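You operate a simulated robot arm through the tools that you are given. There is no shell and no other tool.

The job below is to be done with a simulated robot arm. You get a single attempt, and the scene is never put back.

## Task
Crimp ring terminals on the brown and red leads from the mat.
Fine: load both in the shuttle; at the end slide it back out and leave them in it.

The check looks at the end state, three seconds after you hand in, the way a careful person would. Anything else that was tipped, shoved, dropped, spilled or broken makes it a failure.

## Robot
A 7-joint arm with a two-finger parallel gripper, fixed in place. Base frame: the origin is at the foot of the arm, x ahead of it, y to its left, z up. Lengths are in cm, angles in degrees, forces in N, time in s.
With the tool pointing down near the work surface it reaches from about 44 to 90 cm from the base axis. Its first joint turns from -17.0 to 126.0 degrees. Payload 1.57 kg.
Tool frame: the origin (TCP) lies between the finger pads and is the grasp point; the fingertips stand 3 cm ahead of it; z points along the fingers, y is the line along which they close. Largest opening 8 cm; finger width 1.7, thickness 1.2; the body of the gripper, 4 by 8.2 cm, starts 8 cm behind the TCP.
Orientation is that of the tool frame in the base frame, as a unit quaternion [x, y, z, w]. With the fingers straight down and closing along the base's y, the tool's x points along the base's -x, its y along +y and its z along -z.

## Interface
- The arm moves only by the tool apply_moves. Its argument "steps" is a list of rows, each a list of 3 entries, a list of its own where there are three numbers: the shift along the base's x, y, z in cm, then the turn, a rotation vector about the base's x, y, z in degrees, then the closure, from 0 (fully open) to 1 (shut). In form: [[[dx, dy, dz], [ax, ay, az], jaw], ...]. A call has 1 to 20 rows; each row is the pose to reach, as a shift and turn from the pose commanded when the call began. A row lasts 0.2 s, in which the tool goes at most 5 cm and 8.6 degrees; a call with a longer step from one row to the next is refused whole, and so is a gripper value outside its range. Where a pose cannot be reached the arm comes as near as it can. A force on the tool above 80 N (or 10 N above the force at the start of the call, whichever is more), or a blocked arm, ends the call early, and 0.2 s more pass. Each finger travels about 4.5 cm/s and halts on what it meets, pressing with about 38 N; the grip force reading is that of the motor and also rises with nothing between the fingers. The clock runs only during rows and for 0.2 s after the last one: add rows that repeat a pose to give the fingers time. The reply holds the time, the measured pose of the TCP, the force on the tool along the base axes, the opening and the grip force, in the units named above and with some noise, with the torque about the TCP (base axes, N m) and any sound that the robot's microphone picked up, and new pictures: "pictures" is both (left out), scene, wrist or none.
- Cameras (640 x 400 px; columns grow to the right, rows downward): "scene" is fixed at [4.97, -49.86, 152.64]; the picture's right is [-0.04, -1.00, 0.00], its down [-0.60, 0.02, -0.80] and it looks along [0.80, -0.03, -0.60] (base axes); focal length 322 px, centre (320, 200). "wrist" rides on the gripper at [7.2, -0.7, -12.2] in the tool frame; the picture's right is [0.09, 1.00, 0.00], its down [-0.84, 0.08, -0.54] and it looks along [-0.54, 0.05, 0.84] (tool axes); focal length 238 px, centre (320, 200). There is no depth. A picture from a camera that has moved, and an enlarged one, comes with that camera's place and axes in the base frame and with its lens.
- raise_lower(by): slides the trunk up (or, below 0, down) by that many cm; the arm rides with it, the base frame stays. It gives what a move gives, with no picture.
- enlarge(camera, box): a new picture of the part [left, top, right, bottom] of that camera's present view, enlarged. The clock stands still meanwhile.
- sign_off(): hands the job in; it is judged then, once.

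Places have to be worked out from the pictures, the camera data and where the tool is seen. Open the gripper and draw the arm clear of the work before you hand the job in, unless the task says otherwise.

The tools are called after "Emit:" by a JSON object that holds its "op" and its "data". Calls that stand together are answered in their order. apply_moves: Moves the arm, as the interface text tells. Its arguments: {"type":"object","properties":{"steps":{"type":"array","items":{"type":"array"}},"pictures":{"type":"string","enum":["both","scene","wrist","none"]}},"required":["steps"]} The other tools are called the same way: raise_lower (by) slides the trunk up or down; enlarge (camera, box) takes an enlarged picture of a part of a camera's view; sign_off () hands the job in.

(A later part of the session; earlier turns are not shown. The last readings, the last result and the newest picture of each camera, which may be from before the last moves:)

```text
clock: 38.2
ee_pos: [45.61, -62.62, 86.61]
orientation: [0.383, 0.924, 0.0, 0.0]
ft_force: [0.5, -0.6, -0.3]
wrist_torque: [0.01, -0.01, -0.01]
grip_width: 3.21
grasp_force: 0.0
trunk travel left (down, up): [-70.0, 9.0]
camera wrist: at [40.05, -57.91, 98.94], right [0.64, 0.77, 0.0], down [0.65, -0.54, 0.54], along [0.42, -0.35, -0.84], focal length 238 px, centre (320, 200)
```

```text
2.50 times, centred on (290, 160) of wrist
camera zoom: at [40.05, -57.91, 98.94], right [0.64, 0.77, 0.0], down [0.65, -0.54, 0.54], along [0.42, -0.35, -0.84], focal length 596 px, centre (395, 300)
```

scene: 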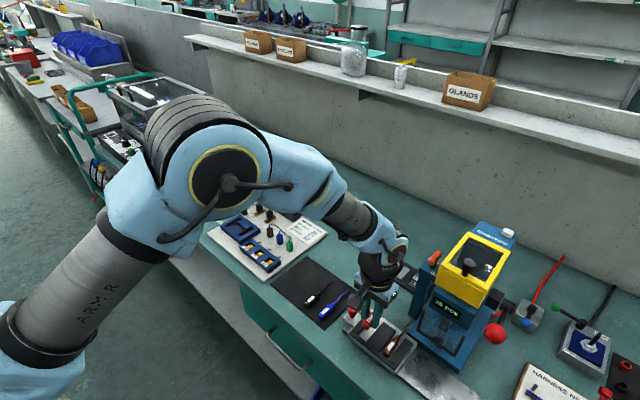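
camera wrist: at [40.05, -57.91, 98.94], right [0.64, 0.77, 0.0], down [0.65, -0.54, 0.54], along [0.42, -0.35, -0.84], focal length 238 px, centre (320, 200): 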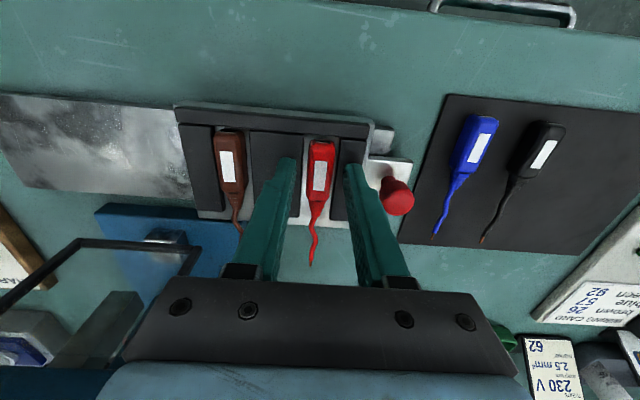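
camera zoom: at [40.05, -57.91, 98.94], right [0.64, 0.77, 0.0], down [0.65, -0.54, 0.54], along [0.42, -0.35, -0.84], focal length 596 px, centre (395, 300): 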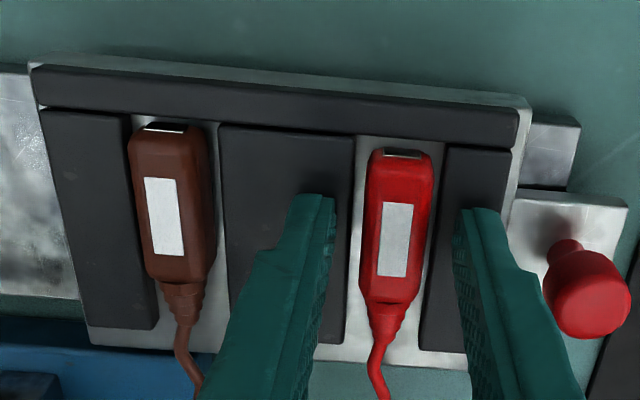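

Both leads are seated side by side in the shuttle. I'll rise clear and inspect how the shuttle, tips and press die line up before sliding.

Emit:
{"op": "apply_moves", "data": {"steps": [[[0, 0, 2], [0, 0, 0], 0.6], [[0, 0, 5], [0, 0, 0], 0.6], [[0, 0, 9], [0, 0, 0], 0.6], [[-2, -1, 12], [0, 0, 0], 0.5], [[-4, -1.5, 14], [0, 0, 0], 0.5], [[-6, -1, 15], [0, 0, 0], 0.5], [[-6, -1, 15], [0, 0, 0], 0.5]]}}

Emit:
{"op": "enlarge", "data": {"camera": "wrist", "box": [140, 60, 440, 240]}}

Emit:
{"op": "enlarge", "data": {"camera": "scene", "box": [340, 270, 500, 390]}}

```text
clock: 39.8
ee_pos: [39.8, -63.66, 101.66]
orientation: [0.383, 0.924, 0.0, -0.001]
ft_force: [0.2, 0.2, 0.4]
wrist_torque: [-0.02, -0.02, -0.03]
grip_width: 3.99
grasp_force: 0.1
trunk travel left (down, up): [-70.0, 9.0]
camera wrist: at [34.01, -58.93, 113.99], right [0.64, 0.77, 0.0], down [0.65, -0.54, 0.54], along [0.42, -0.35, -0.84], focal length 238 px, centre (320, 200)
```

scene: 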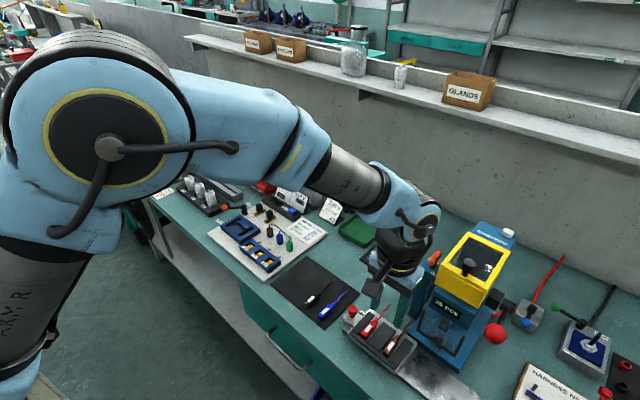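
wrist: 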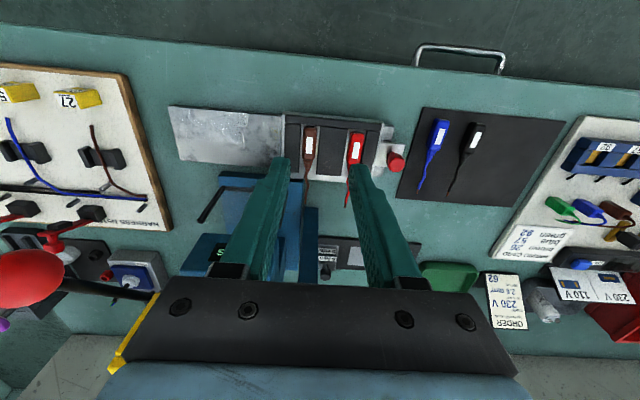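

```text
2.13 times, centred on (290, 150) of wrist
camera zoom: at [34.01, -58.93, 113.99], right [0.64, 0.77, 0.0], down [0.65, -0.54, 0.54], along [0.42, -0.35, -0.84], focal length 508 px, centre (384, 307)
```

zoom: 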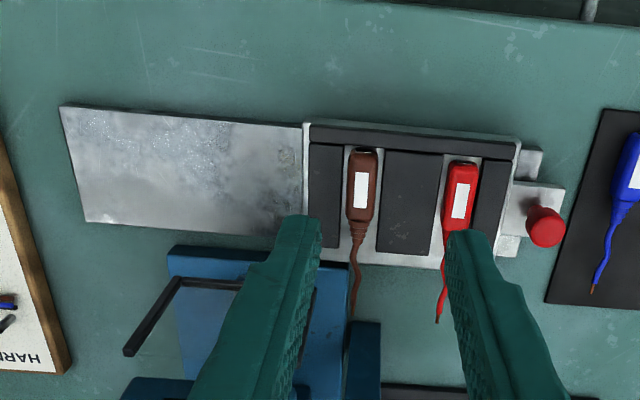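

```text
3.33 times, centred on (420, 330) of scene
camera zoom: at [4.97, -49.86, 152.64], right [-0.04, -1.0, 0.0], down [-0.6, 0.02, -0.8], along [0.8, -0.03, -0.6], focal length 1075 px, centre (-13, -233)
```

zoom: 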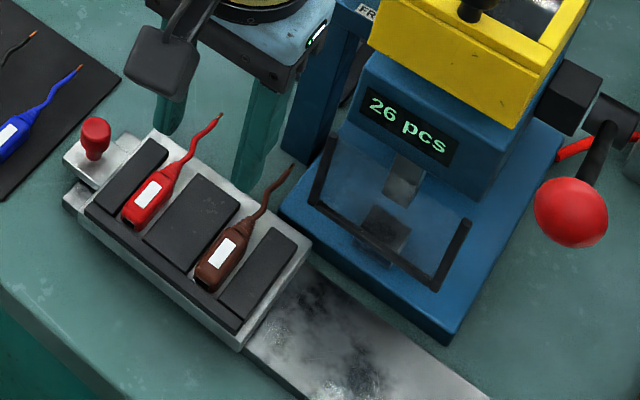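

Both leads are in place with their tips at the die's depth. Before sliding, I want a low close look at the throat to check tip height against the lower die and the shield bar.

Emit:
{"op": "apply_moves", "data": {"steps": [[[-1.5, 1.3, 0], [-4.4, -4.4, 0], 1], [[-3, 2.6, -1.5], [-8.8, -8.8, 0], 1], [[-4.5, 3.9, -3.5], [-13.2, -13.2, 0], 1], [[-6, 5.2, -5.5], [-17.6, -17.6, 0], 1], [[-7.5, 6.4, -7.5], [-22, -22, 0], 1], [[-7.85, 6.41, -9.5], [-26.4, -26.4, 0], 1], [[-7.85, 6.41, -11], [-30.8, -30.8, 0], 1], [[-7.85, 6.41, -12.2], [-35.3, -35.3, 0], 1], [[-7.85, 6.41, -12.2], [-35.3, -35.3, 0], 1]], "pictures": "wrist"}}

Emit:
{"op": "enlarge", "data": {"camera": "wrist", "box": [180, 90, 320, 220]}}

Emit:
{"op": "enlarge", "data": {"camera": "wrist", "box": [215, 130, 275, 170]}}

```text
clock: 41.8
ee_pos: [31.78, -57.3, 89.57]
orientation: [0.347, 0.837, -0.162, 0.39]
ft_force: [0.0, 0.2, -0.9]
wrist_torque: [-0.01, -0.01, 0.02]
grip_width: 0.0
grasp_force: 21.3
trunk travel left (down, up): [-70.0, 9.0]
camera wrist: at [21.36, -47.67, 91.9], right [0.66, 0.75, -0.07], down [0.14, -0.03, 0.99], along [0.74, -0.67, -0.13], focal length 238 px, centre (320, 200)
```

wrist: 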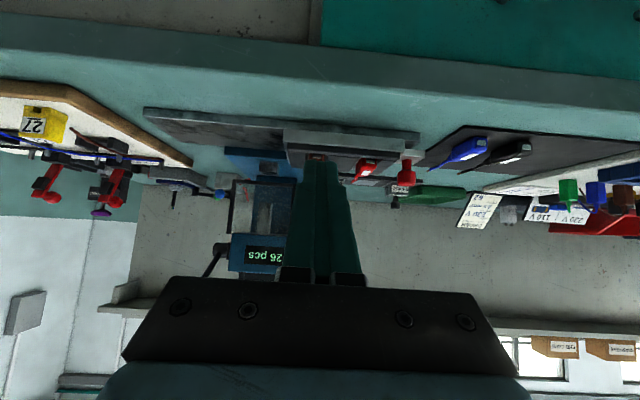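

```text
3.08 times, centred on (250, 155) of wrist
camera zoom: at [21.36, -47.67, 91.9], right [0.66, 0.75, -0.07], down [0.14, -0.03, 0.99], along [0.74, -0.67, -0.13], focal length 733 px, centre (535, 338)
```

zoom: 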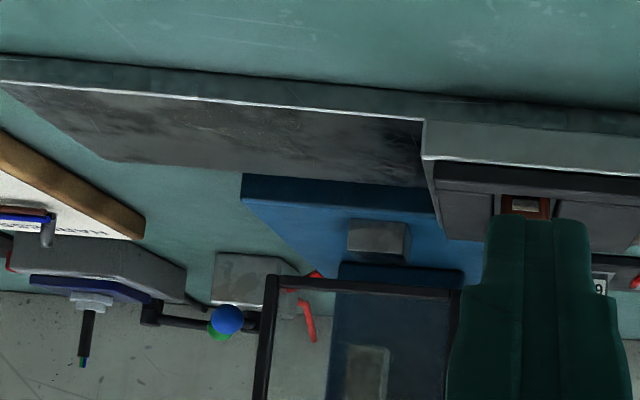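

```text
10.00 times, centred on (245, 150) of wrist
camera zoom: at [21.36, -47.67, 91.9], right [0.66, 0.75, -0.07], down [0.14, -0.03, 0.99], along [0.74, -0.67, -0.13], focal length 2384 px, centre (1070, 700)
```

zoom: 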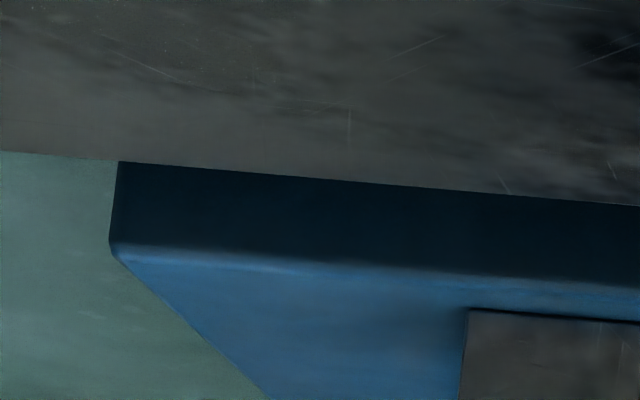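

The lower anvil stands at a≈−24.8, b≈83.5–85, with its top near z≈83.9 at about wire height. The shuttle must bring each slot to a≈−24.7. I'll level the tool, go above the shuttle's red knob at about (a −6.85, b 77.25), and then grip it.

Emit:
{"op": "apply_moves", "data": {"steps": [[[0.5, 0, 3], [4.4, 4.4, 0], 1], [[1.5, 0, 6], [8.8, 8.8, 0], 1], [[4, -0.4, 8], [13.2, 13.2, 0], 0.8], [[7, -0.8, 9], [17.6, 17.6, 0], 0.5], [[10.5, -1.2, 9], [22, 22, 0], 0.5], [[14, -1.7, 9], [26.4, 26.4, 0], 0.5], [[17.96, -2.19, 9], [30.8, 30.8, 0], 0.5], [[17.96, -2.19, 7.5], [35.3, 35.3, 0], 0.5], [[17.96, -2.19, 3.5], [35.3, 35.3, 0], 0.5]], "pictures": "wrist"}}

Emit:
{"op": "enlarge", "data": {"camera": "wrist", "box": [220, 80, 420, 220]}}

```text
clock: 43.8
ee_pos: [49.8, -59.61, 93.05]
orientation: [0.383, 0.924, 0.0, 0.0]
ft_force: [-0.9, -0.4, 0.4]
wrist_torque: [-0.01, -0.01, 0.01]
grip_width: 3.99
grasp_force: 0.0
trunk travel left (down, up): [-70.0, 9.0]
camera wrist: at [44.16, -54.64, 105.37], right [0.64, 0.77, 0.0], down [0.65, -0.54, 0.54], along [0.42, -0.35, -0.84], focal length 238 px, centre (320, 200)
```

wrist: 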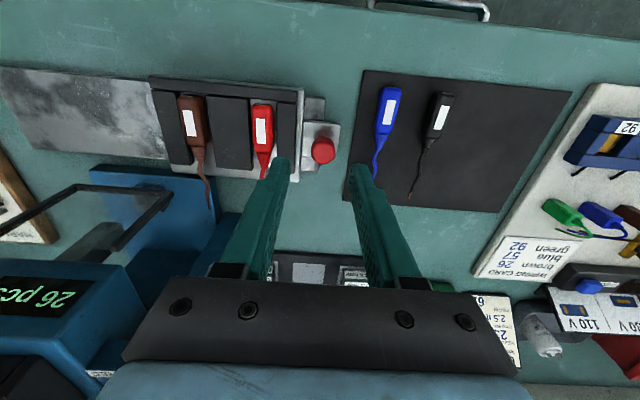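

```text
2.86 times, centred on (320, 150) of wrist
camera zoom: at [44.16, -54.64, 105.37], right [0.64, 0.77, 0.0], down [0.65, -0.54, 0.54], along [0.42, -0.35, -0.84], focal length 681 px, centre (320, 343)
```

zoom: 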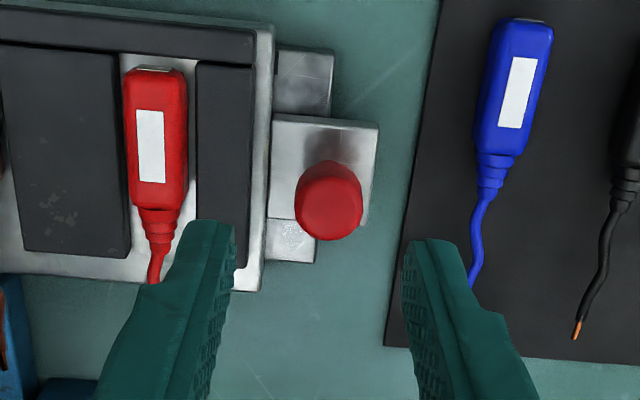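

The knob is at a≈−6.55, b≈77.45, so I'll shift slightly, descend around its head and grip it.

Emit:
{"op": "apply_moves", "data": {"steps": [[[0.3, 0.18, -2], [0, 0, 0], 0.5], [[0.3, 0.18, -4.5], [0, 0, 0], 0.5], [[0.3, 0.18, -6], [0, 0, 0], 0.5], [[0.3, 0.18, -6], [0, 0, 0], 0.6], [[0.3, 0.18, -6], [0, 0, 0], 0.75], [[0.3, 0.18, -6], [0, 0, 0], 0.9], [[0.3, 0.18, -6], [0, 0, 0], 1], [[0.3, 0.18, -6], [0, 0, 0], 1]], "pictures": "wrist"}}

Emit:
{"op": "enlarge", "data": {"camera": "wrist", "box": [220, 80, 420, 220]}}

```text
clock: 45.6
ee_pos: [50.18, -59.46, 86.94]
orientation: [0.383, 0.924, 0.001, 0.0]
ft_force: [3.1, 1.1, -2.5]
wrist_torque: [0.11, -0.33, 0.02]
grip_width: 2.16
grasp_force: 34.7
trunk travel left (down, up): [-70.0, 9.0]
camera wrist: at [44.44, -54.53, 99.25], right [0.64, 0.77, 0.0], down [0.65, -0.54, 0.54], along [0.42, -0.35, -0.84], focal length 238 px, centre (320, 200)
```

wrist: 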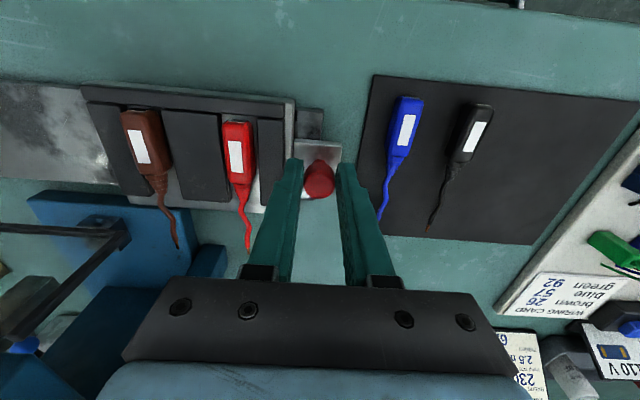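

```text
2.86 times, centred on (320, 150) of wrist
camera zoom: at [44.44, -54.53, 99.25], right [0.64, 0.77, 0.0], down [0.65, -0.54, 0.54], along [0.42, -0.35, -0.84], focal length 681 px, centre (320, 343)
```

zoom: 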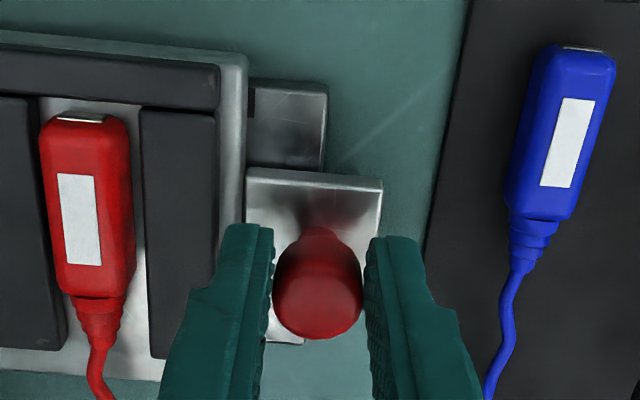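

The knob is gripped (2.16 cm). I'll slide the shuttle a little toward the press and watch the force.

Emit:
{"op": "apply_moves", "data": {"steps": [[[-0.35, -0.35, 0], [0, 0, 0], 1], [[-0.7, -0.7, 0], [0, 0, 0], 1], [[-1.05, -1.05, 0], [0, 0, 0], 1], [[-1.4, -1.4, 0], [0, 0, 0], 1]]}}

Emit:
{"op": "enlarge", "data": {"camera": "wrist", "box": [80, 60, 360, 260]}}

```text
clock: 46.6
ee_pos: [48.72, -60.71, 86.86]
orientation: [0.384, 0.923, 0.0, 0.001]
ft_force: [2.7, -1.7, 0.2]
wrist_torque: [0.14, -0.16, 0.06]
grip_width: 2.14
grasp_force: 34.7
trunk travel left (down, up): [-70.0, 9.0]
camera wrist: at [43.03, -55.93, 99.25], right [0.64, 0.77, 0.0], down [0.65, -0.54, 0.54], along [0.42, -0.35, -0.84], focal length 238 px, centre (320, 200)
```

scene: 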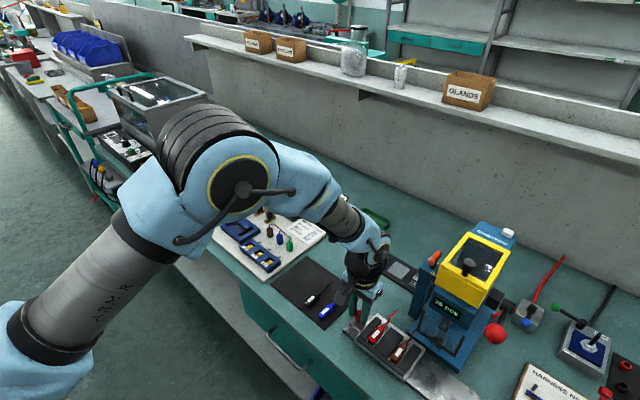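
wrist: 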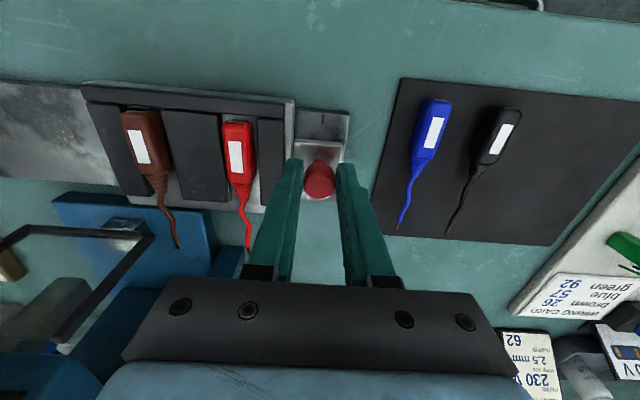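

```text
2.00 times, centred on (220, 160) of wrist
camera zoom: at [43.03, -55.93, 99.25], right [0.64, 0.77, 0.0], down [0.65, -0.54, 0.54], along [0.42, -0.35, -0.84], focal length 477 px, centre (520, 280)
```

zoom: 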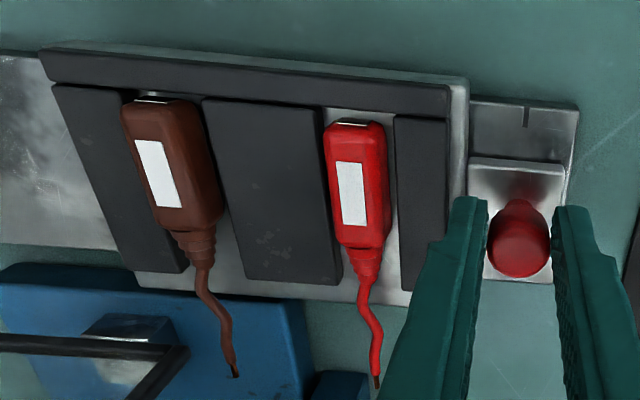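

The shuttle slides freely, and an index tick has appeared on the rail at the home edge (a≈−8.5). I'll continue another 2 cm and check the brown tip against the anvil.

Emit:
{"op": "apply_moves", "data": {"steps": [[[-0.35, -0.35, 0], [0, 0, 0], 1], [[-0.7, -0.7, 0], [0, 0, 0], 1], [[-1.05, -1.05, 0], [0, 0, 0], 1], [[-1.4, -1.4, 0], [0, 0, 0], 1]]}}

Emit:
{"op": "enlarge", "data": {"camera": "wrist", "box": [60, 60, 360, 260]}}

Emit:
{"op": "enlarge", "data": {"camera": "scene", "box": [370, 290, 490, 380]}}

```text
clock: 47.6
ee_pos: [47.44, -62.02, 86.87]
orientation: [0.383, 0.924, 0.0, -0.001]
ft_force: [3.4, -2.8, -1.1]
wrist_torque: [-0.12, -0.43, -0.03]
grip_width: 2.12
grasp_force: 34.7
trunk travel left (down, up): [-70.0, 9.0]
camera wrist: at [41.64, -57.32, 99.25], right [0.64, 0.77, 0.0], down [0.65, -0.54, 0.54], along [0.42, -0.35, -0.84], focal length 238 px, centre (320, 200)
```

scene: 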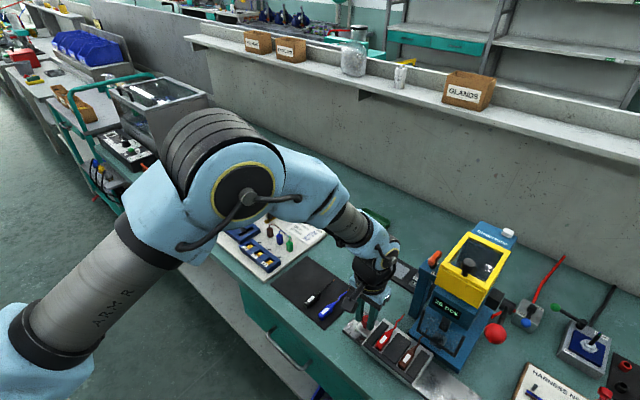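
wrist: 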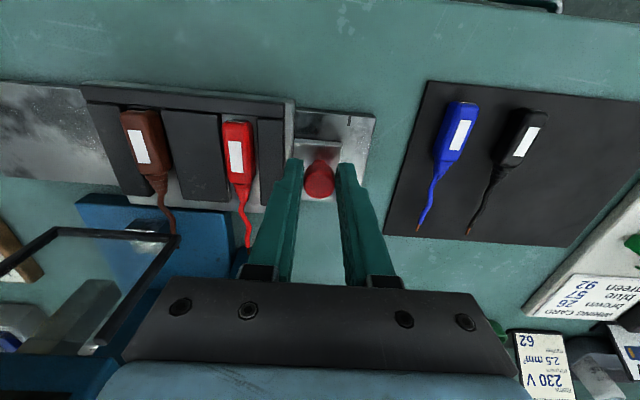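

```text
2.00 times, centred on (210, 160) of wrist
camera zoom: at [41.64, -57.32, 99.25], right [0.64, 0.77, 0.0], down [0.65, -0.54, 0.54], along [0.42, -0.35, -0.84], focal length 477 px, centre (540, 280)
```

zoom: 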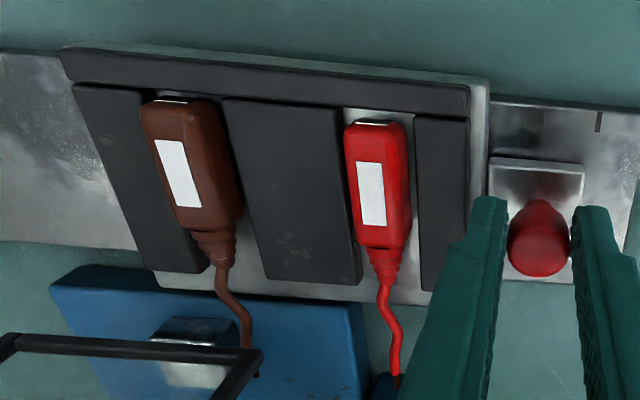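

```text
4.44 times, centred on (430, 335) of scene
camera zoom: at [4.97, -49.86, 152.64], right [-0.04, -1.0, 0.0], down [-0.6, 0.02, -0.8], along [0.8, -0.03, -0.6], focal length 1433 px, centre (-169, -400)
```

zoom: 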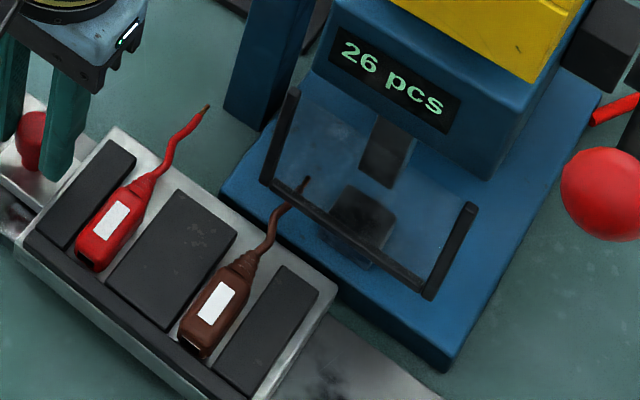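

The brown wire passes freely under the shield bar. I'll continue in small steps and watch for marks, sounds or force.

Emit:
{"op": "apply_moves", "data": {"steps": [[[-0.35, -0.35, 0], [0, 0, 0], 1], [[-0.7, -0.7, 0], [0, 0, 0], 1], [[-1.05, -1.05, 0], [0, 0, 0], 1]]}}

Emit:
{"op": "enlarge", "data": {"camera": "wrist", "box": [60, 60, 360, 260]}}

Emit:
{"op": "enlarge", "data": {"camera": "scene", "box": [380, 290, 480, 370]}}

```text
clock: 48.4
ee_pos: [46.27, -63.21, 86.97]
orientation: [0.384, 0.924, 0.0, 0.0]
ft_force: [4.2, -4.0, -0.7]
wrist_torque: [0.02, -0.33, 0.03]
grip_width: 2.14
grasp_force: 35.0
trunk travel left (down, up): [-70.0, 9.0]
camera wrist: at [40.58, -58.39, 99.25], right [0.64, 0.77, 0.0], down [0.65, -0.54, 0.54], along [0.42, -0.35, -0.84], focal length 238 px, centre (320, 200)
```

scene: 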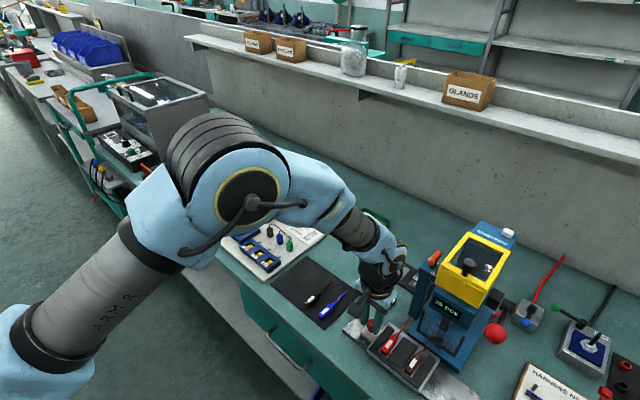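
wrist: 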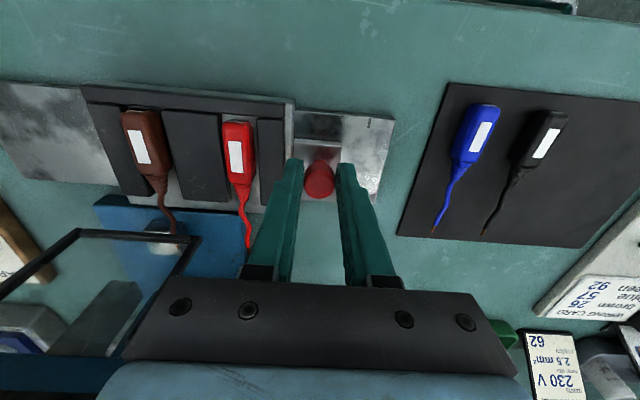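

```text
2.00 times, centred on (210, 160) of wrist
camera zoom: at [40.58, -58.39, 99.25], right [0.64, 0.77, 0.0], down [0.65, -0.54, 0.54], along [0.42, -0.35, -0.84], focal length 477 px, centre (540, 280)
```

zoom: 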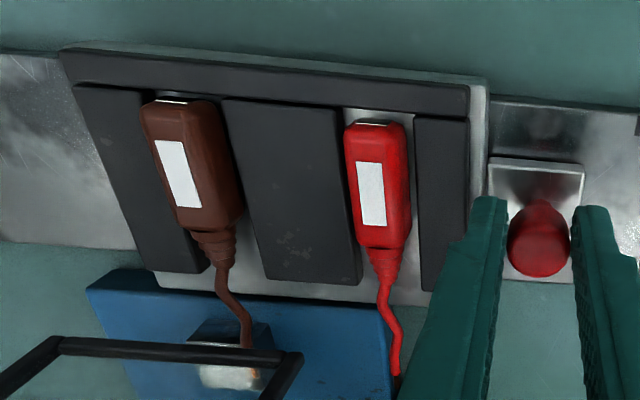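

```text
5.00 times, centred on (430, 330) of scene
camera zoom: at [4.97, -49.86, 152.64], right [-0.04, -1.0, 0.0], down [-0.6, 0.02, -0.8], along [0.8, -0.03, -0.6], focal length 1612 px, centre (-230, -450)
```

zoom: 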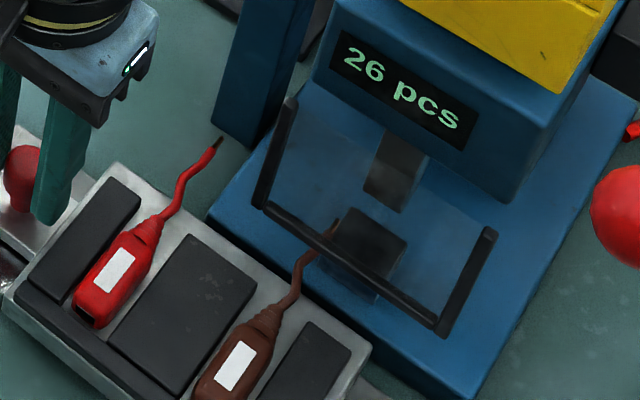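

The brown tip now rests over the anvil's edge without disturbance. I'll move 1.1 cm more to centre the brown slot on the die (a≈−24.6).

Emit:
{"op": "apply_moves", "data": {"steps": [[[-0.25, -0.25, 0], [0, 0, 0], 1], [[-0.5, -0.5, 0], [0, 0, 0], 1], [[-0.8, -0.8, 0], [0, 0, 0], 1], [[-0.8, -0.8, 0], [0, 0, 0], 1]]}}

Emit:
{"op": "enlarge", "data": {"camera": "wrist", "box": [60, 60, 360, 260]}}

Emit:
{"op": "enlarge", "data": {"camera": "scene", "box": [380, 290, 480, 370]}}

```text
clock: 49.4
ee_pos: [45.41, -63.9, 86.91]
orientation: [0.382, 0.924, -0.001, -0.001]
ft_force: [1.5, -6.8, 1.8]
wrist_torque: [0.26, 0.05, 0.04]
grip_width: 2.12
grasp_force: 34.2
trunk travel left (down, up): [-70.0, 9.0]
camera wrist: at [39.75, -59.21, 99.25], right [0.64, 0.77, 0.0], down [0.65, -0.54, 0.54], along [0.42, -0.35, -0.84], focal length 238 px, centre (320, 200)
```

scene: 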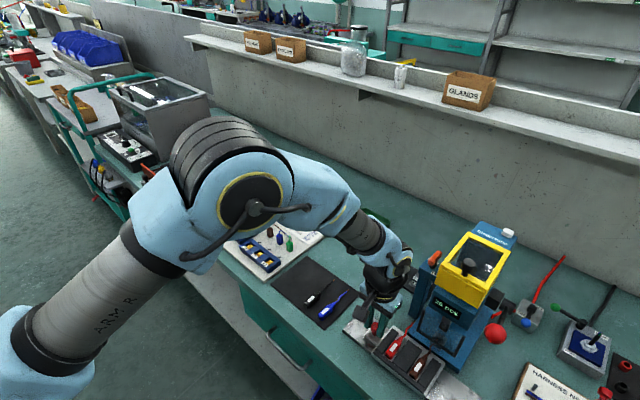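
wrist: 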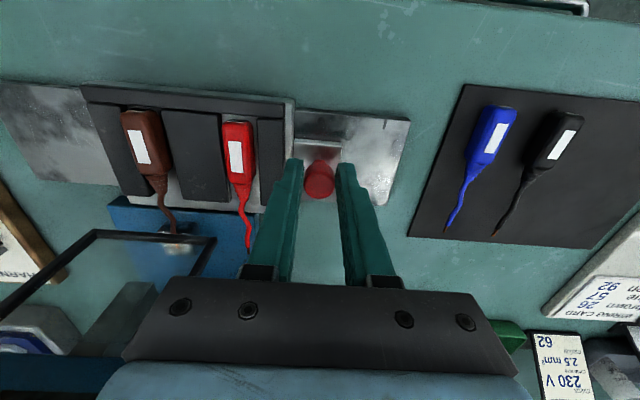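

```text
2.00 times, centred on (210, 160) of wrist
camera zoom: at [39.75, -59.21, 99.25], right [0.64, 0.77, 0.0], down [0.65, -0.54, 0.54], along [0.42, -0.35, -0.84], focal length 477 px, centre (540, 280)
```

zoom: 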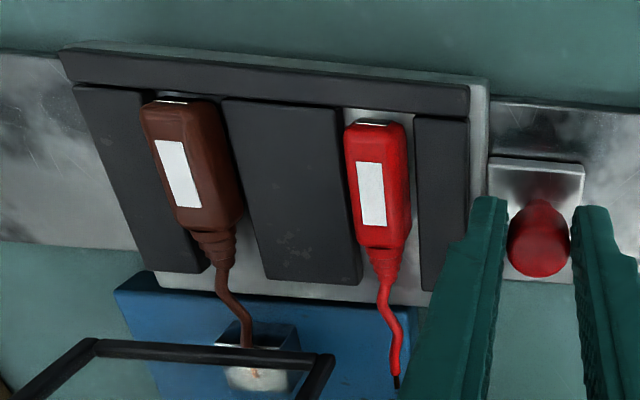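

```text
5.00 times, centred on (430, 330) of scene
camera zoom: at [4.97, -49.86, 152.64], right [-0.04, -1.0, 0.0], down [-0.6, 0.02, -0.8], along [0.8, -0.03, -0.6], focal length 1612 px, centre (-230, -450)
```

zoom: 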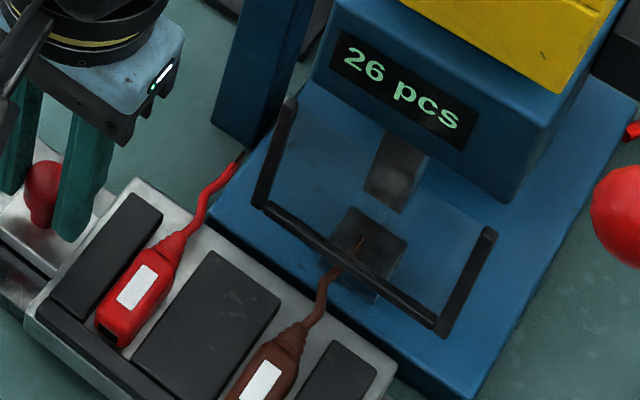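

The brown copper tip now lies centred on the anvil. I'll release the knob, rise clear, and take a look at the lever ball.

Emit:
{"op": "apply_moves", "data": {"steps": [[[0, 0, 0], [0, 0, 0], 0.7], [[0, 0, 0], [0, 0, 0], 0.5], [[0, 0, 0], [0, 0, 0], 0.5], [[0, 0, 2], [0, 0, 0], 0.5], [[0, 0, 6], [0, 0, 0], 0.5], [[0, 0, 10], [0, 0, 0], 0.4], [[0, 0, 14], [0, 0, 0], 0.3], [[0, 0, 18], [0, 0, 0], 0.3]]}}

Emit:
{"op": "enlarge", "data": {"camera": "scene", "box": [380, 290, 480, 370]}}

Emit:
{"op": "enlarge", "data": {"camera": "scene", "box": [430, 220, 550, 350]}}

```text
clock: 51.2
ee_pos: [45.45, -63.88, 104.87]
orientation: [0.383, 0.924, 0.001, 0.0]
ft_force: [0.9, -0.2, -0.3]
wrist_torque: [0.01, 0.02, -0.02]
grip_width: 5.6
grasp_force: 0.1
trunk travel left (down, up): [-70.0, 9.0]
camera wrist: at [39.73, -59.11, 117.27], right [0.64, 0.77, 0.0], down [0.65, -0.54, 0.54], along [0.42, -0.35, -0.84], focal length 238 px, centre (320, 200)
```

scene: 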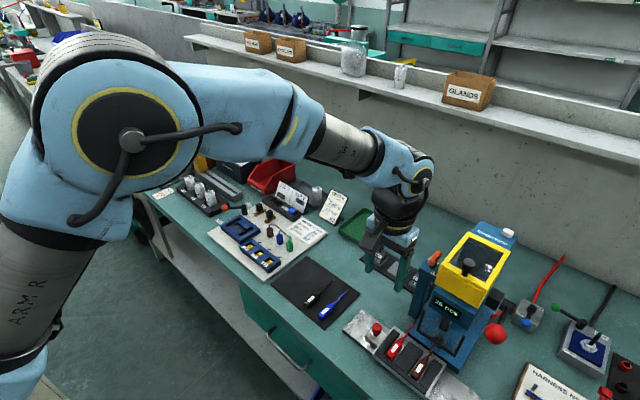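
wrist: 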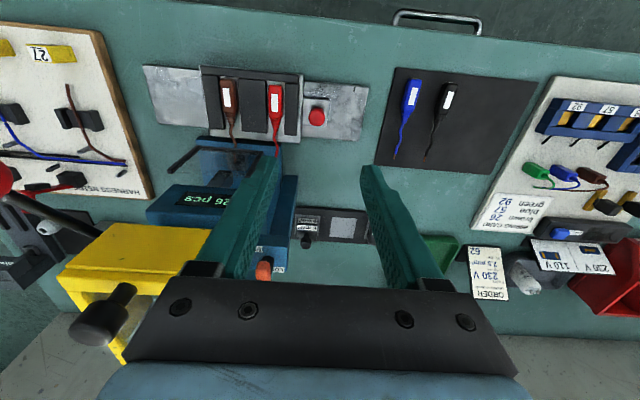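

```text
5.00 times, centred on (430, 330) of scene
camera zoom: at [4.97, -49.86, 152.64], right [-0.04, -1.0, 0.0], down [-0.6, 0.02, -0.8], along [0.8, -0.03, -0.6], focal length 1612 px, centre (-230, -450)
```

zoom: 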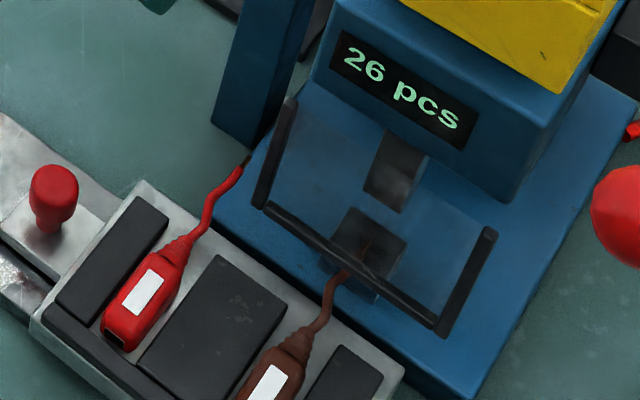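

```text
3.08 times, centred on (490, 285) of scene
camera zoom: at [4.97, -49.86, 152.64], right [-0.04, -1.0, 0.0], down [-0.6, 0.02, -0.8], along [0.8, -0.03, -0.6], focal length 992 px, centre (-203, -62)
```

zoom: 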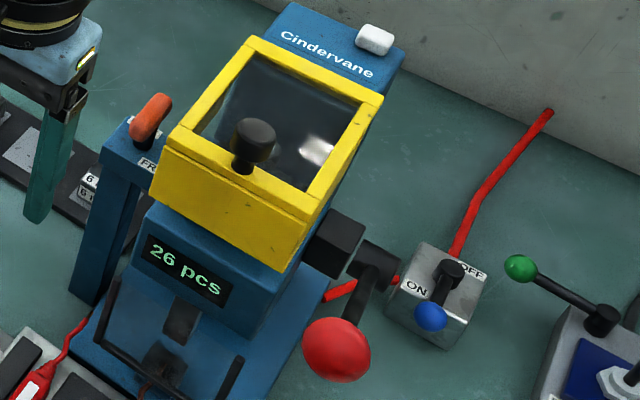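

The brown tip stays on the anvil. Next I'll move in front of and above the lever's red ball at about (a −33, b 77.6, z 105.6), with the tool tilted 20° so the wrist stays clear of the yellow guard.

Emit:
{"op": "apply_moves", "data": {"steps": [[[-2.65, 0.34, 2.7], [-2, -2, 0], 0.3], [[-5.3, 0.67, 5.4], [-4, -4, 0], 0.3], [[-7.95, 1.01, 8.1], [-6, -6, 0], 0.3], [[-10.1, -2.2, 8.6], [-8, -8, 0], 0.3], [[-12.2, -5.4, 9.1], [-10, -10, 0], 0.3], [[-14.3, -8.5, 9.6], [-12, -12, 0], 0.3], [[-16.44, -11.72, 10.1], [-14.1, -14.1, 0], 0.3], [[-16.44, -11.72, 10.1], [-14.1, -14.1, 0], 0.3]]}}

Emit:
{"op": "enlarge", "data": {"camera": "wrist", "box": [200, 80, 440, 280]}}

Emit:
{"op": "enlarge", "data": {"camera": "scene", "box": [400, 210, 560, 370]}}

```text
clock: 53.0
ee_pos: [28.98, -75.6, 115.01]
orientation: [0.377, 0.91, -0.067, 0.159]
ft_force: [-0.7, -0.1, -0.3]
wrist_torque: [-0.03, -0.02, 0.01]
grip_width: 5.57
grasp_force: 0.1
trunk travel left (down, up): [-70.0, 9.0]
camera wrist: at [20.67, -68.31, 124.2], right [0.64, 0.76, -0.03], down [0.48, -0.37, 0.8], along [0.6, -0.53, -0.61], focal length 238 px, centre (320, 200)
```

scene: 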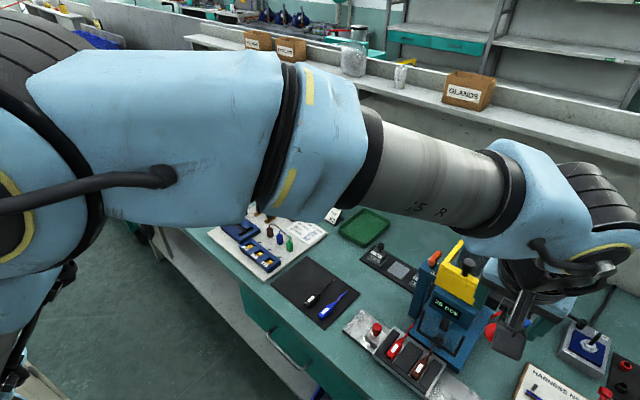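
wrist: 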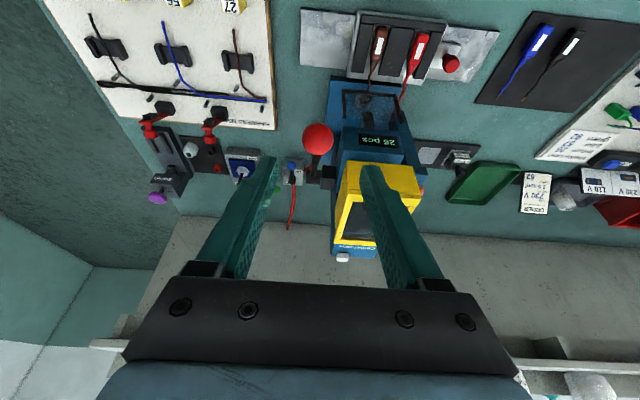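

```text
2.00 times, centred on (320, 180) of wrist
camera zoom: at [20.67, -68.31, 124.2], right [0.64, 0.76, -0.03], down [0.48, -0.37, 0.8], along [0.6, -0.53, -0.61], focal length 477 px, centre (320, 240)
```

zoom: 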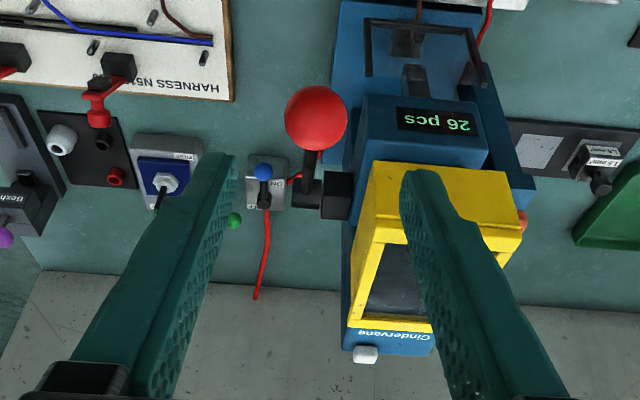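

```text
2.50 times, centred on (480, 290) of scene
camera zoom: at [4.97, -49.86, 152.64], right [-0.04, -1.0, 0.0], down [-0.6, 0.02, -0.8], along [0.8, -0.03, -0.6], focal length 806 px, centre (-80, -25)
```

zoom: 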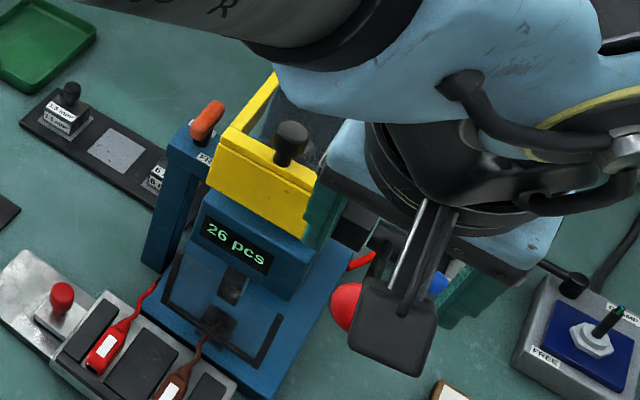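

The ball projects to a≈−33.2, b≈77.7, z≈105.6, about 3 cm in diameter, directly ahead along the tool axis. I'll approach along that axis and grip it.

Emit:
{"op": "apply_moves", "data": {"steps": [[[0.6, -0.68, -2.3], [0, 0, 0], 0.3], [[1.2, -1.36, -4.6], [0, 0, 0], 0.3], [[1.8, -2.0, -6.9], [0, 0, 0], 0.3], [[2.47, -2.62, -9.2], [0, 0, 0], 0.3], [[2.47, -2.62, -9.2], [0, 0, 0], 0.3]], "pictures": "wrist"}}

Emit:
{"op": "enlarge", "data": {"camera": "wrist", "box": [200, 100, 440, 280]}}

```text
clock: 54.2
ee_pos: [31.64, -78.31, 105.78]
orientation: [0.378, 0.909, -0.066, 0.16]
ft_force: [-0.6, -0.2, -0.3]
wrist_torque: [0.02, 0.02, 0.0]
grip_width: 5.61
grasp_force: 0.0
trunk travel left (down, up): [-70.0, 9.0]
camera wrist: at [23.24, -70.85, 114.94], right [0.64, 0.76, -0.03], down [0.48, -0.37, 0.8], along [0.6, -0.53, -0.61], focal length 238 px, centre (320, 200)
```

wrist: 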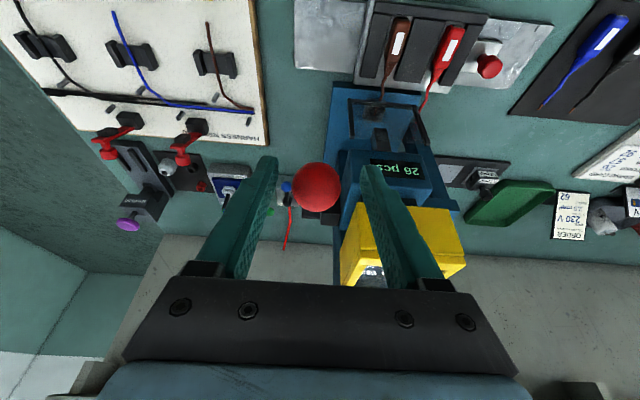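

```text
2.22 times, centred on (320, 190) of wrist
camera zoom: at [23.24, -70.85, 114.94], right [0.64, 0.76, -0.03], down [0.48, -0.37, 0.8], along [0.6, -0.53, -0.61], focal length 530 px, centre (320, 222)
```

zoom: 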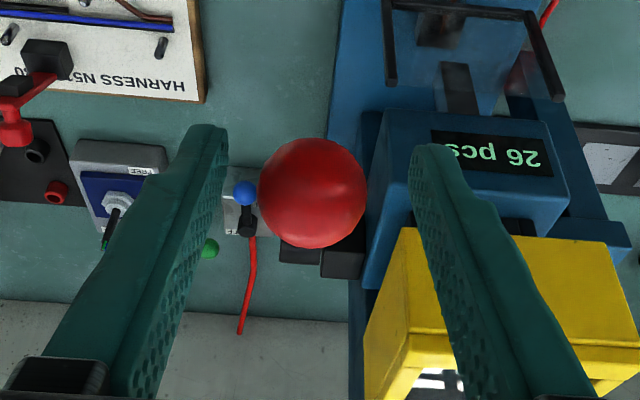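

The ball is nearly centred between the fingers. I'll adjust by about 0.25 cm and close on it.

Emit:
{"op": "apply_moves", "data": {"steps": [[[-0.21, -0.07, -0.25], [0, 0, 0], 0.3], [[-0.21, -0.07, -0.25], [0, 0, 0], 0.5], [[-0.21, -0.07, -0.25], [0, 0, 0], 0.7], [[-0.21, -0.07, -0.25], [0, 0, 0], 1], [[-0.21, -0.07, -0.25], [0, 0, 0], 1]], "pictures": "wrist"}}

```text
clock: 55.4
ee_pos: [31.29, -78.36, 105.55]
orientation: [0.376, 0.91, -0.066, 0.16]
ft_force: [1.2, 1.4, 0.4]
wrist_torque: [0.03, -0.02, 0.03]
grip_width: 3.07
grasp_force: 35.7
trunk travel left (down, up): [-70.0, 9.0]
camera wrist: at [23.02, -70.91, 114.69], right [0.64, 0.77, -0.03], down [0.48, -0.37, 0.79], along [0.6, -0.53, -0.61], focal length 238 px, centre (320, 200)
```

wrist: 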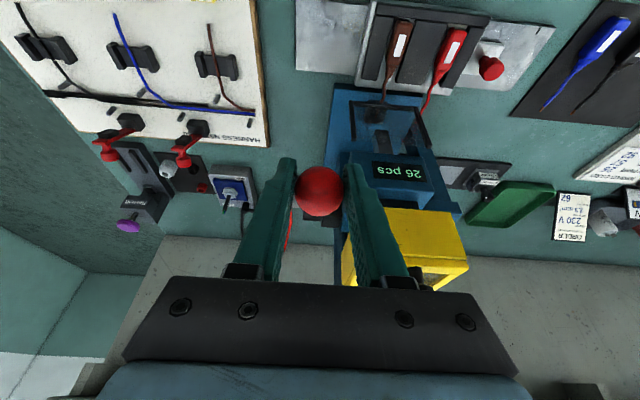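

The ball is gripped (3.07 cm). I'll pull it gently along its arc, with the hub near b≈92, z≈97 and radius about 16.8 cm, checking the force after the first 10°.

Emit:
{"op": "apply_moves", "data": {"steps": [[[-0.26, 0.26, -0.7], [0, 0, 0], 1], [[-0.52, 0.52, -1.4], [0, 0, 0], 1], [[-0.72, 0.72, -2.08], [0, 0, 0], 1], [[-0.92, 0.92, -2.75], [0, 0, 0], 1]], "pictures": "wrist"}}

Emit:
{"op": "enlarge", "data": {"camera": "wrist", "box": [280, 20, 500, 240]}}

```text
clock: 56.4
ee_pos: [30.44, -77.43, 102.93]
orientation: [0.376, 0.91, -0.067, 0.161]
ft_force: [6.3, 0.9, 6.6]
wrist_torque: [-0.8, -0.87, -0.01]
grip_width: 3.08
grasp_force: 40.2
trunk travel left (down, up): [-70.0, 9.0]
camera wrist: at [22.11, -70.0, 112.02], right [0.64, 0.77, -0.03], down [0.48, -0.37, 0.8], along [0.6, -0.53, -0.6], focal length 238 px, centre (320, 200)
```

wrist: 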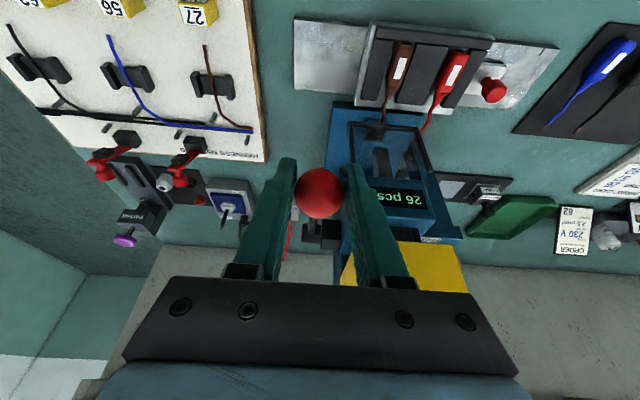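

```text
1.82 times, centred on (390, 130) of wrist
camera zoom: at [22.11, -70.0, 112.02], right [0.64, 0.77, -0.03], down [0.48, -0.37, 0.8], along [0.6, -0.53, -0.6], focal length 433 px, centre (193, 327)
```

zoom: 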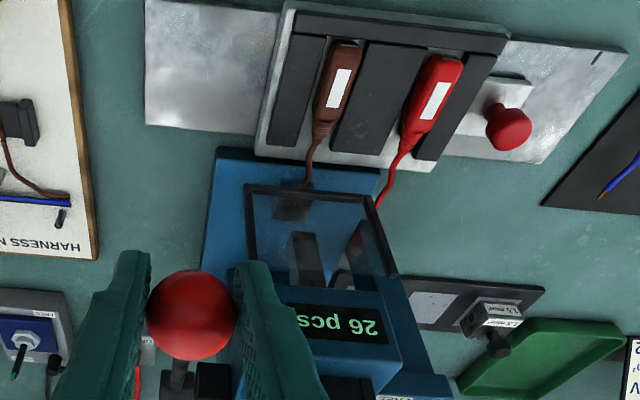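

The lever moves freely at about 9 N. I'll continue the arc down to horizontal.

Emit:
{"op": "apply_moves", "data": {"steps": [[[-0.31, 0.31, -1.4], [0, 0, 0], 1], [[-0.53, 0.53, -2.83], [0, 0, 0], 1], [[-0.67, 0.67, -4.29], [0, 0, 0], 1], [[-0.71, 0.71, -5.75], [0, 0, 0], 1]], "pictures": "wrist"}}

Emit:
{"op": "enlarge", "data": {"camera": "wrist", "box": [280, 20, 500, 240]}}

```text
clock: 57.4
ee_pos: [29.66, -76.58, 97.17]
orientation: [0.376, 0.91, -0.067, 0.16]
ft_force: [3.7, 10.1, 13.5]
wrist_torque: [-0.68, -0.8, 0.0]
grip_width: 3.12
grasp_force: 40.0
trunk travel left (down, up): [-70.0, 9.0]
camera wrist: at [21.36, -69.24, 106.27], right [0.64, 0.76, -0.03], down [0.48, -0.37, 0.8], along [0.6, -0.53, -0.6], focal length 238 px, centre (320, 200)
```

wrist: 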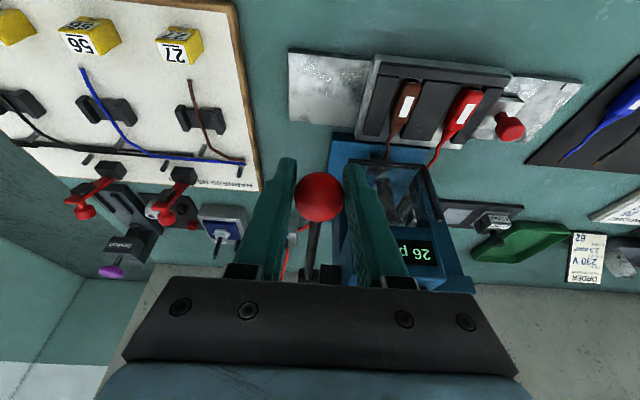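

```text
1.82 times, centred on (390, 130) of wrist
camera zoom: at [21.36, -69.24, 106.27], right [0.64, 0.76, -0.03], down [0.48, -0.37, 0.8], along [0.6, -0.53, -0.6], focal length 433 px, centre (193, 327)
```

zoom: 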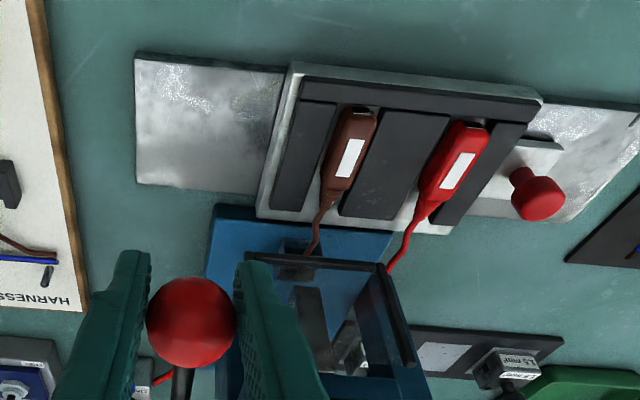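

The lever is at horizontal with about 17 N and no trigger yet. I'll continue downward.

Emit:
{"op": "apply_moves", "data": {"steps": [[[0.04, -0.04, -1.46], [0, 0, 0], 1], [[0.18, -0.18, -2.92], [0, 0, 0], 1], [[0.4, -0.4, -4.35], [0, 0, 0], 1], [[0.71, -0.71, -5.75], [0, 0, 0], 1]], "pictures": "both"}}

Emit:
{"op": "enlarge", "data": {"camera": "wrist", "box": [280, 20, 500, 240]}}

Emit:
{"op": "enlarge", "data": {"camera": "scene", "box": [380, 270, 520, 380]}}

```text
clock: 58.4
ee_pos: [30.24, -77.26, 91.65]
orientation: [0.377, 0.91, -0.067, 0.16]
ft_force: [-4.9, 26.2, 35.2]
wrist_torque: [-0.15, -0.2, 0.14]
grip_width: 3.16
grasp_force: 40.6
trunk travel left (down, up): [-70.0, 9.0]
camera wrist: at [21.95, -69.82, 100.78], right [0.64, 0.76, -0.03], down [0.48, -0.37, 0.8], along [0.6, -0.53, -0.6], focal length 238 px, centre (320, 200)
```

scene: 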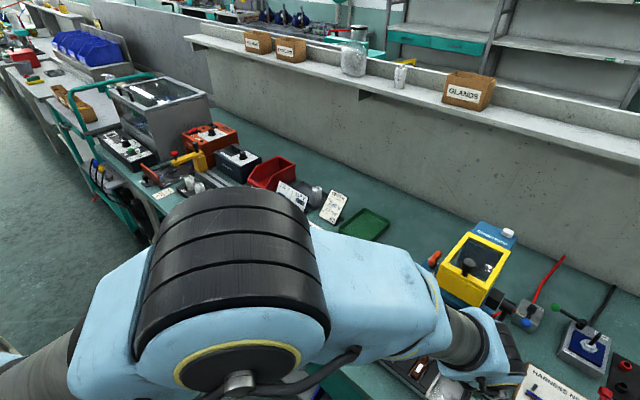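
wrist: 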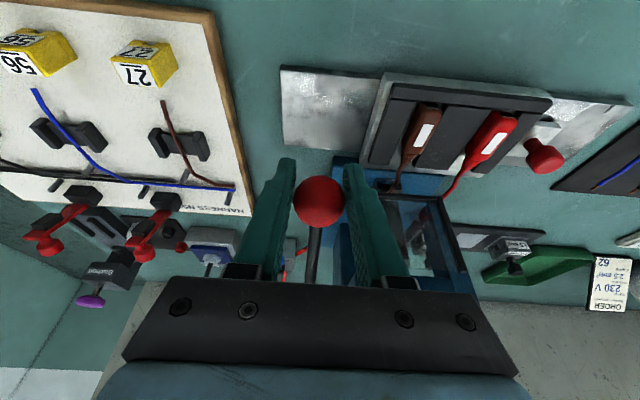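

```text
1.82 times, centred on (390, 130) of wrist
camera zoom: at [21.95, -69.82, 100.78], right [0.64, 0.76, -0.03], down [0.48, -0.37, 0.8], along [0.6, -0.53, -0.6], focal length 433 px, centre (193, 327)
```

zoom: 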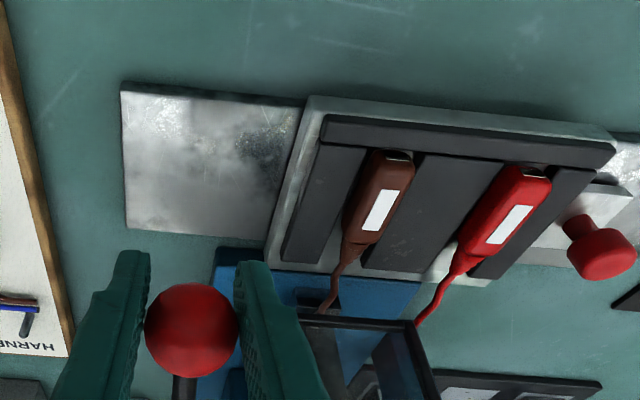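

```text
3.64 times, centred on (450, 325) of scene
camera zoom: at [4.97, -49.86, 152.64], right [-0.04, -1.0, 0.0], down [-0.6, 0.02, -0.8], along [0.8, -0.03, -0.6], focal length 1173 px, centre (-153, -254)
```

zoom: 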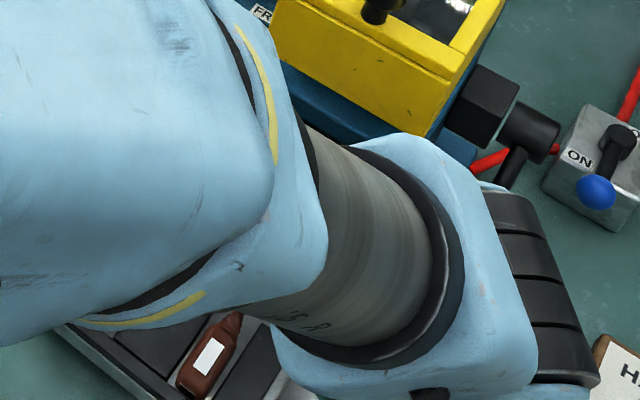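

The resistance has grown to about 38 N tangentially at −20°. I'll look at the throat for ram movement before pulling further.

Emit:
{"op": "enlarge", "data": {"camera": "wrist", "box": [360, 160, 480, 290]}}

Emit:
{"op": "enlarge", "data": {"camera": "scene", "box": [440, 270, 560, 370]}}

```text
3.08 times, centred on (420, 225) of wrist
camera zoom: at [21.95, -69.82, 100.78], right [0.64, 0.76, -0.03], down [0.48, -0.37, 0.8], along [0.6, -0.53, -0.6], focal length 733 px, centre (12, 123)
```

zoom: 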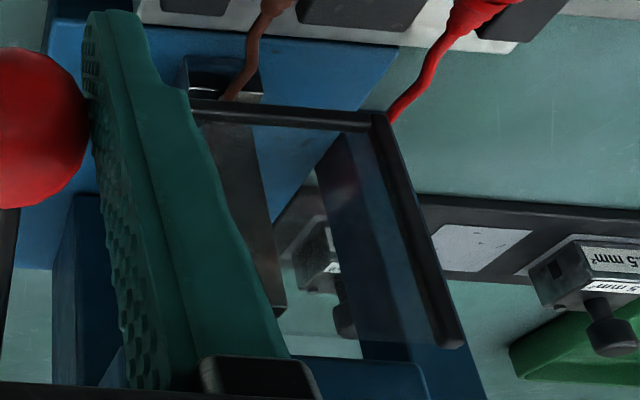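

```text
4.00 times, centred on (500, 320) of scene
camera zoom: at [4.97, -49.86, 152.64], right [-0.04, -1.0, 0.0], down [-0.6, 0.02, -0.8], along [0.8, -0.03, -0.6], focal length 1290 px, centre (-400, -280)
```

zoom: 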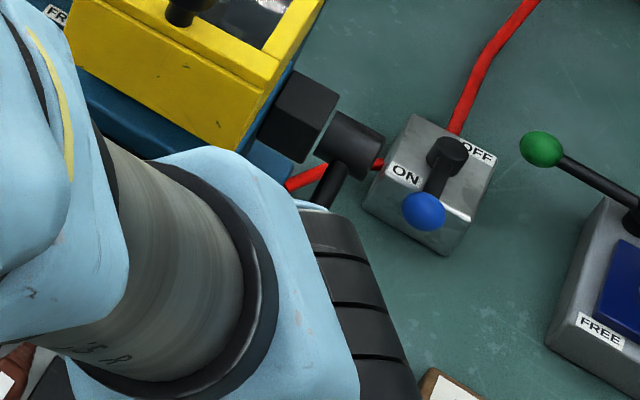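

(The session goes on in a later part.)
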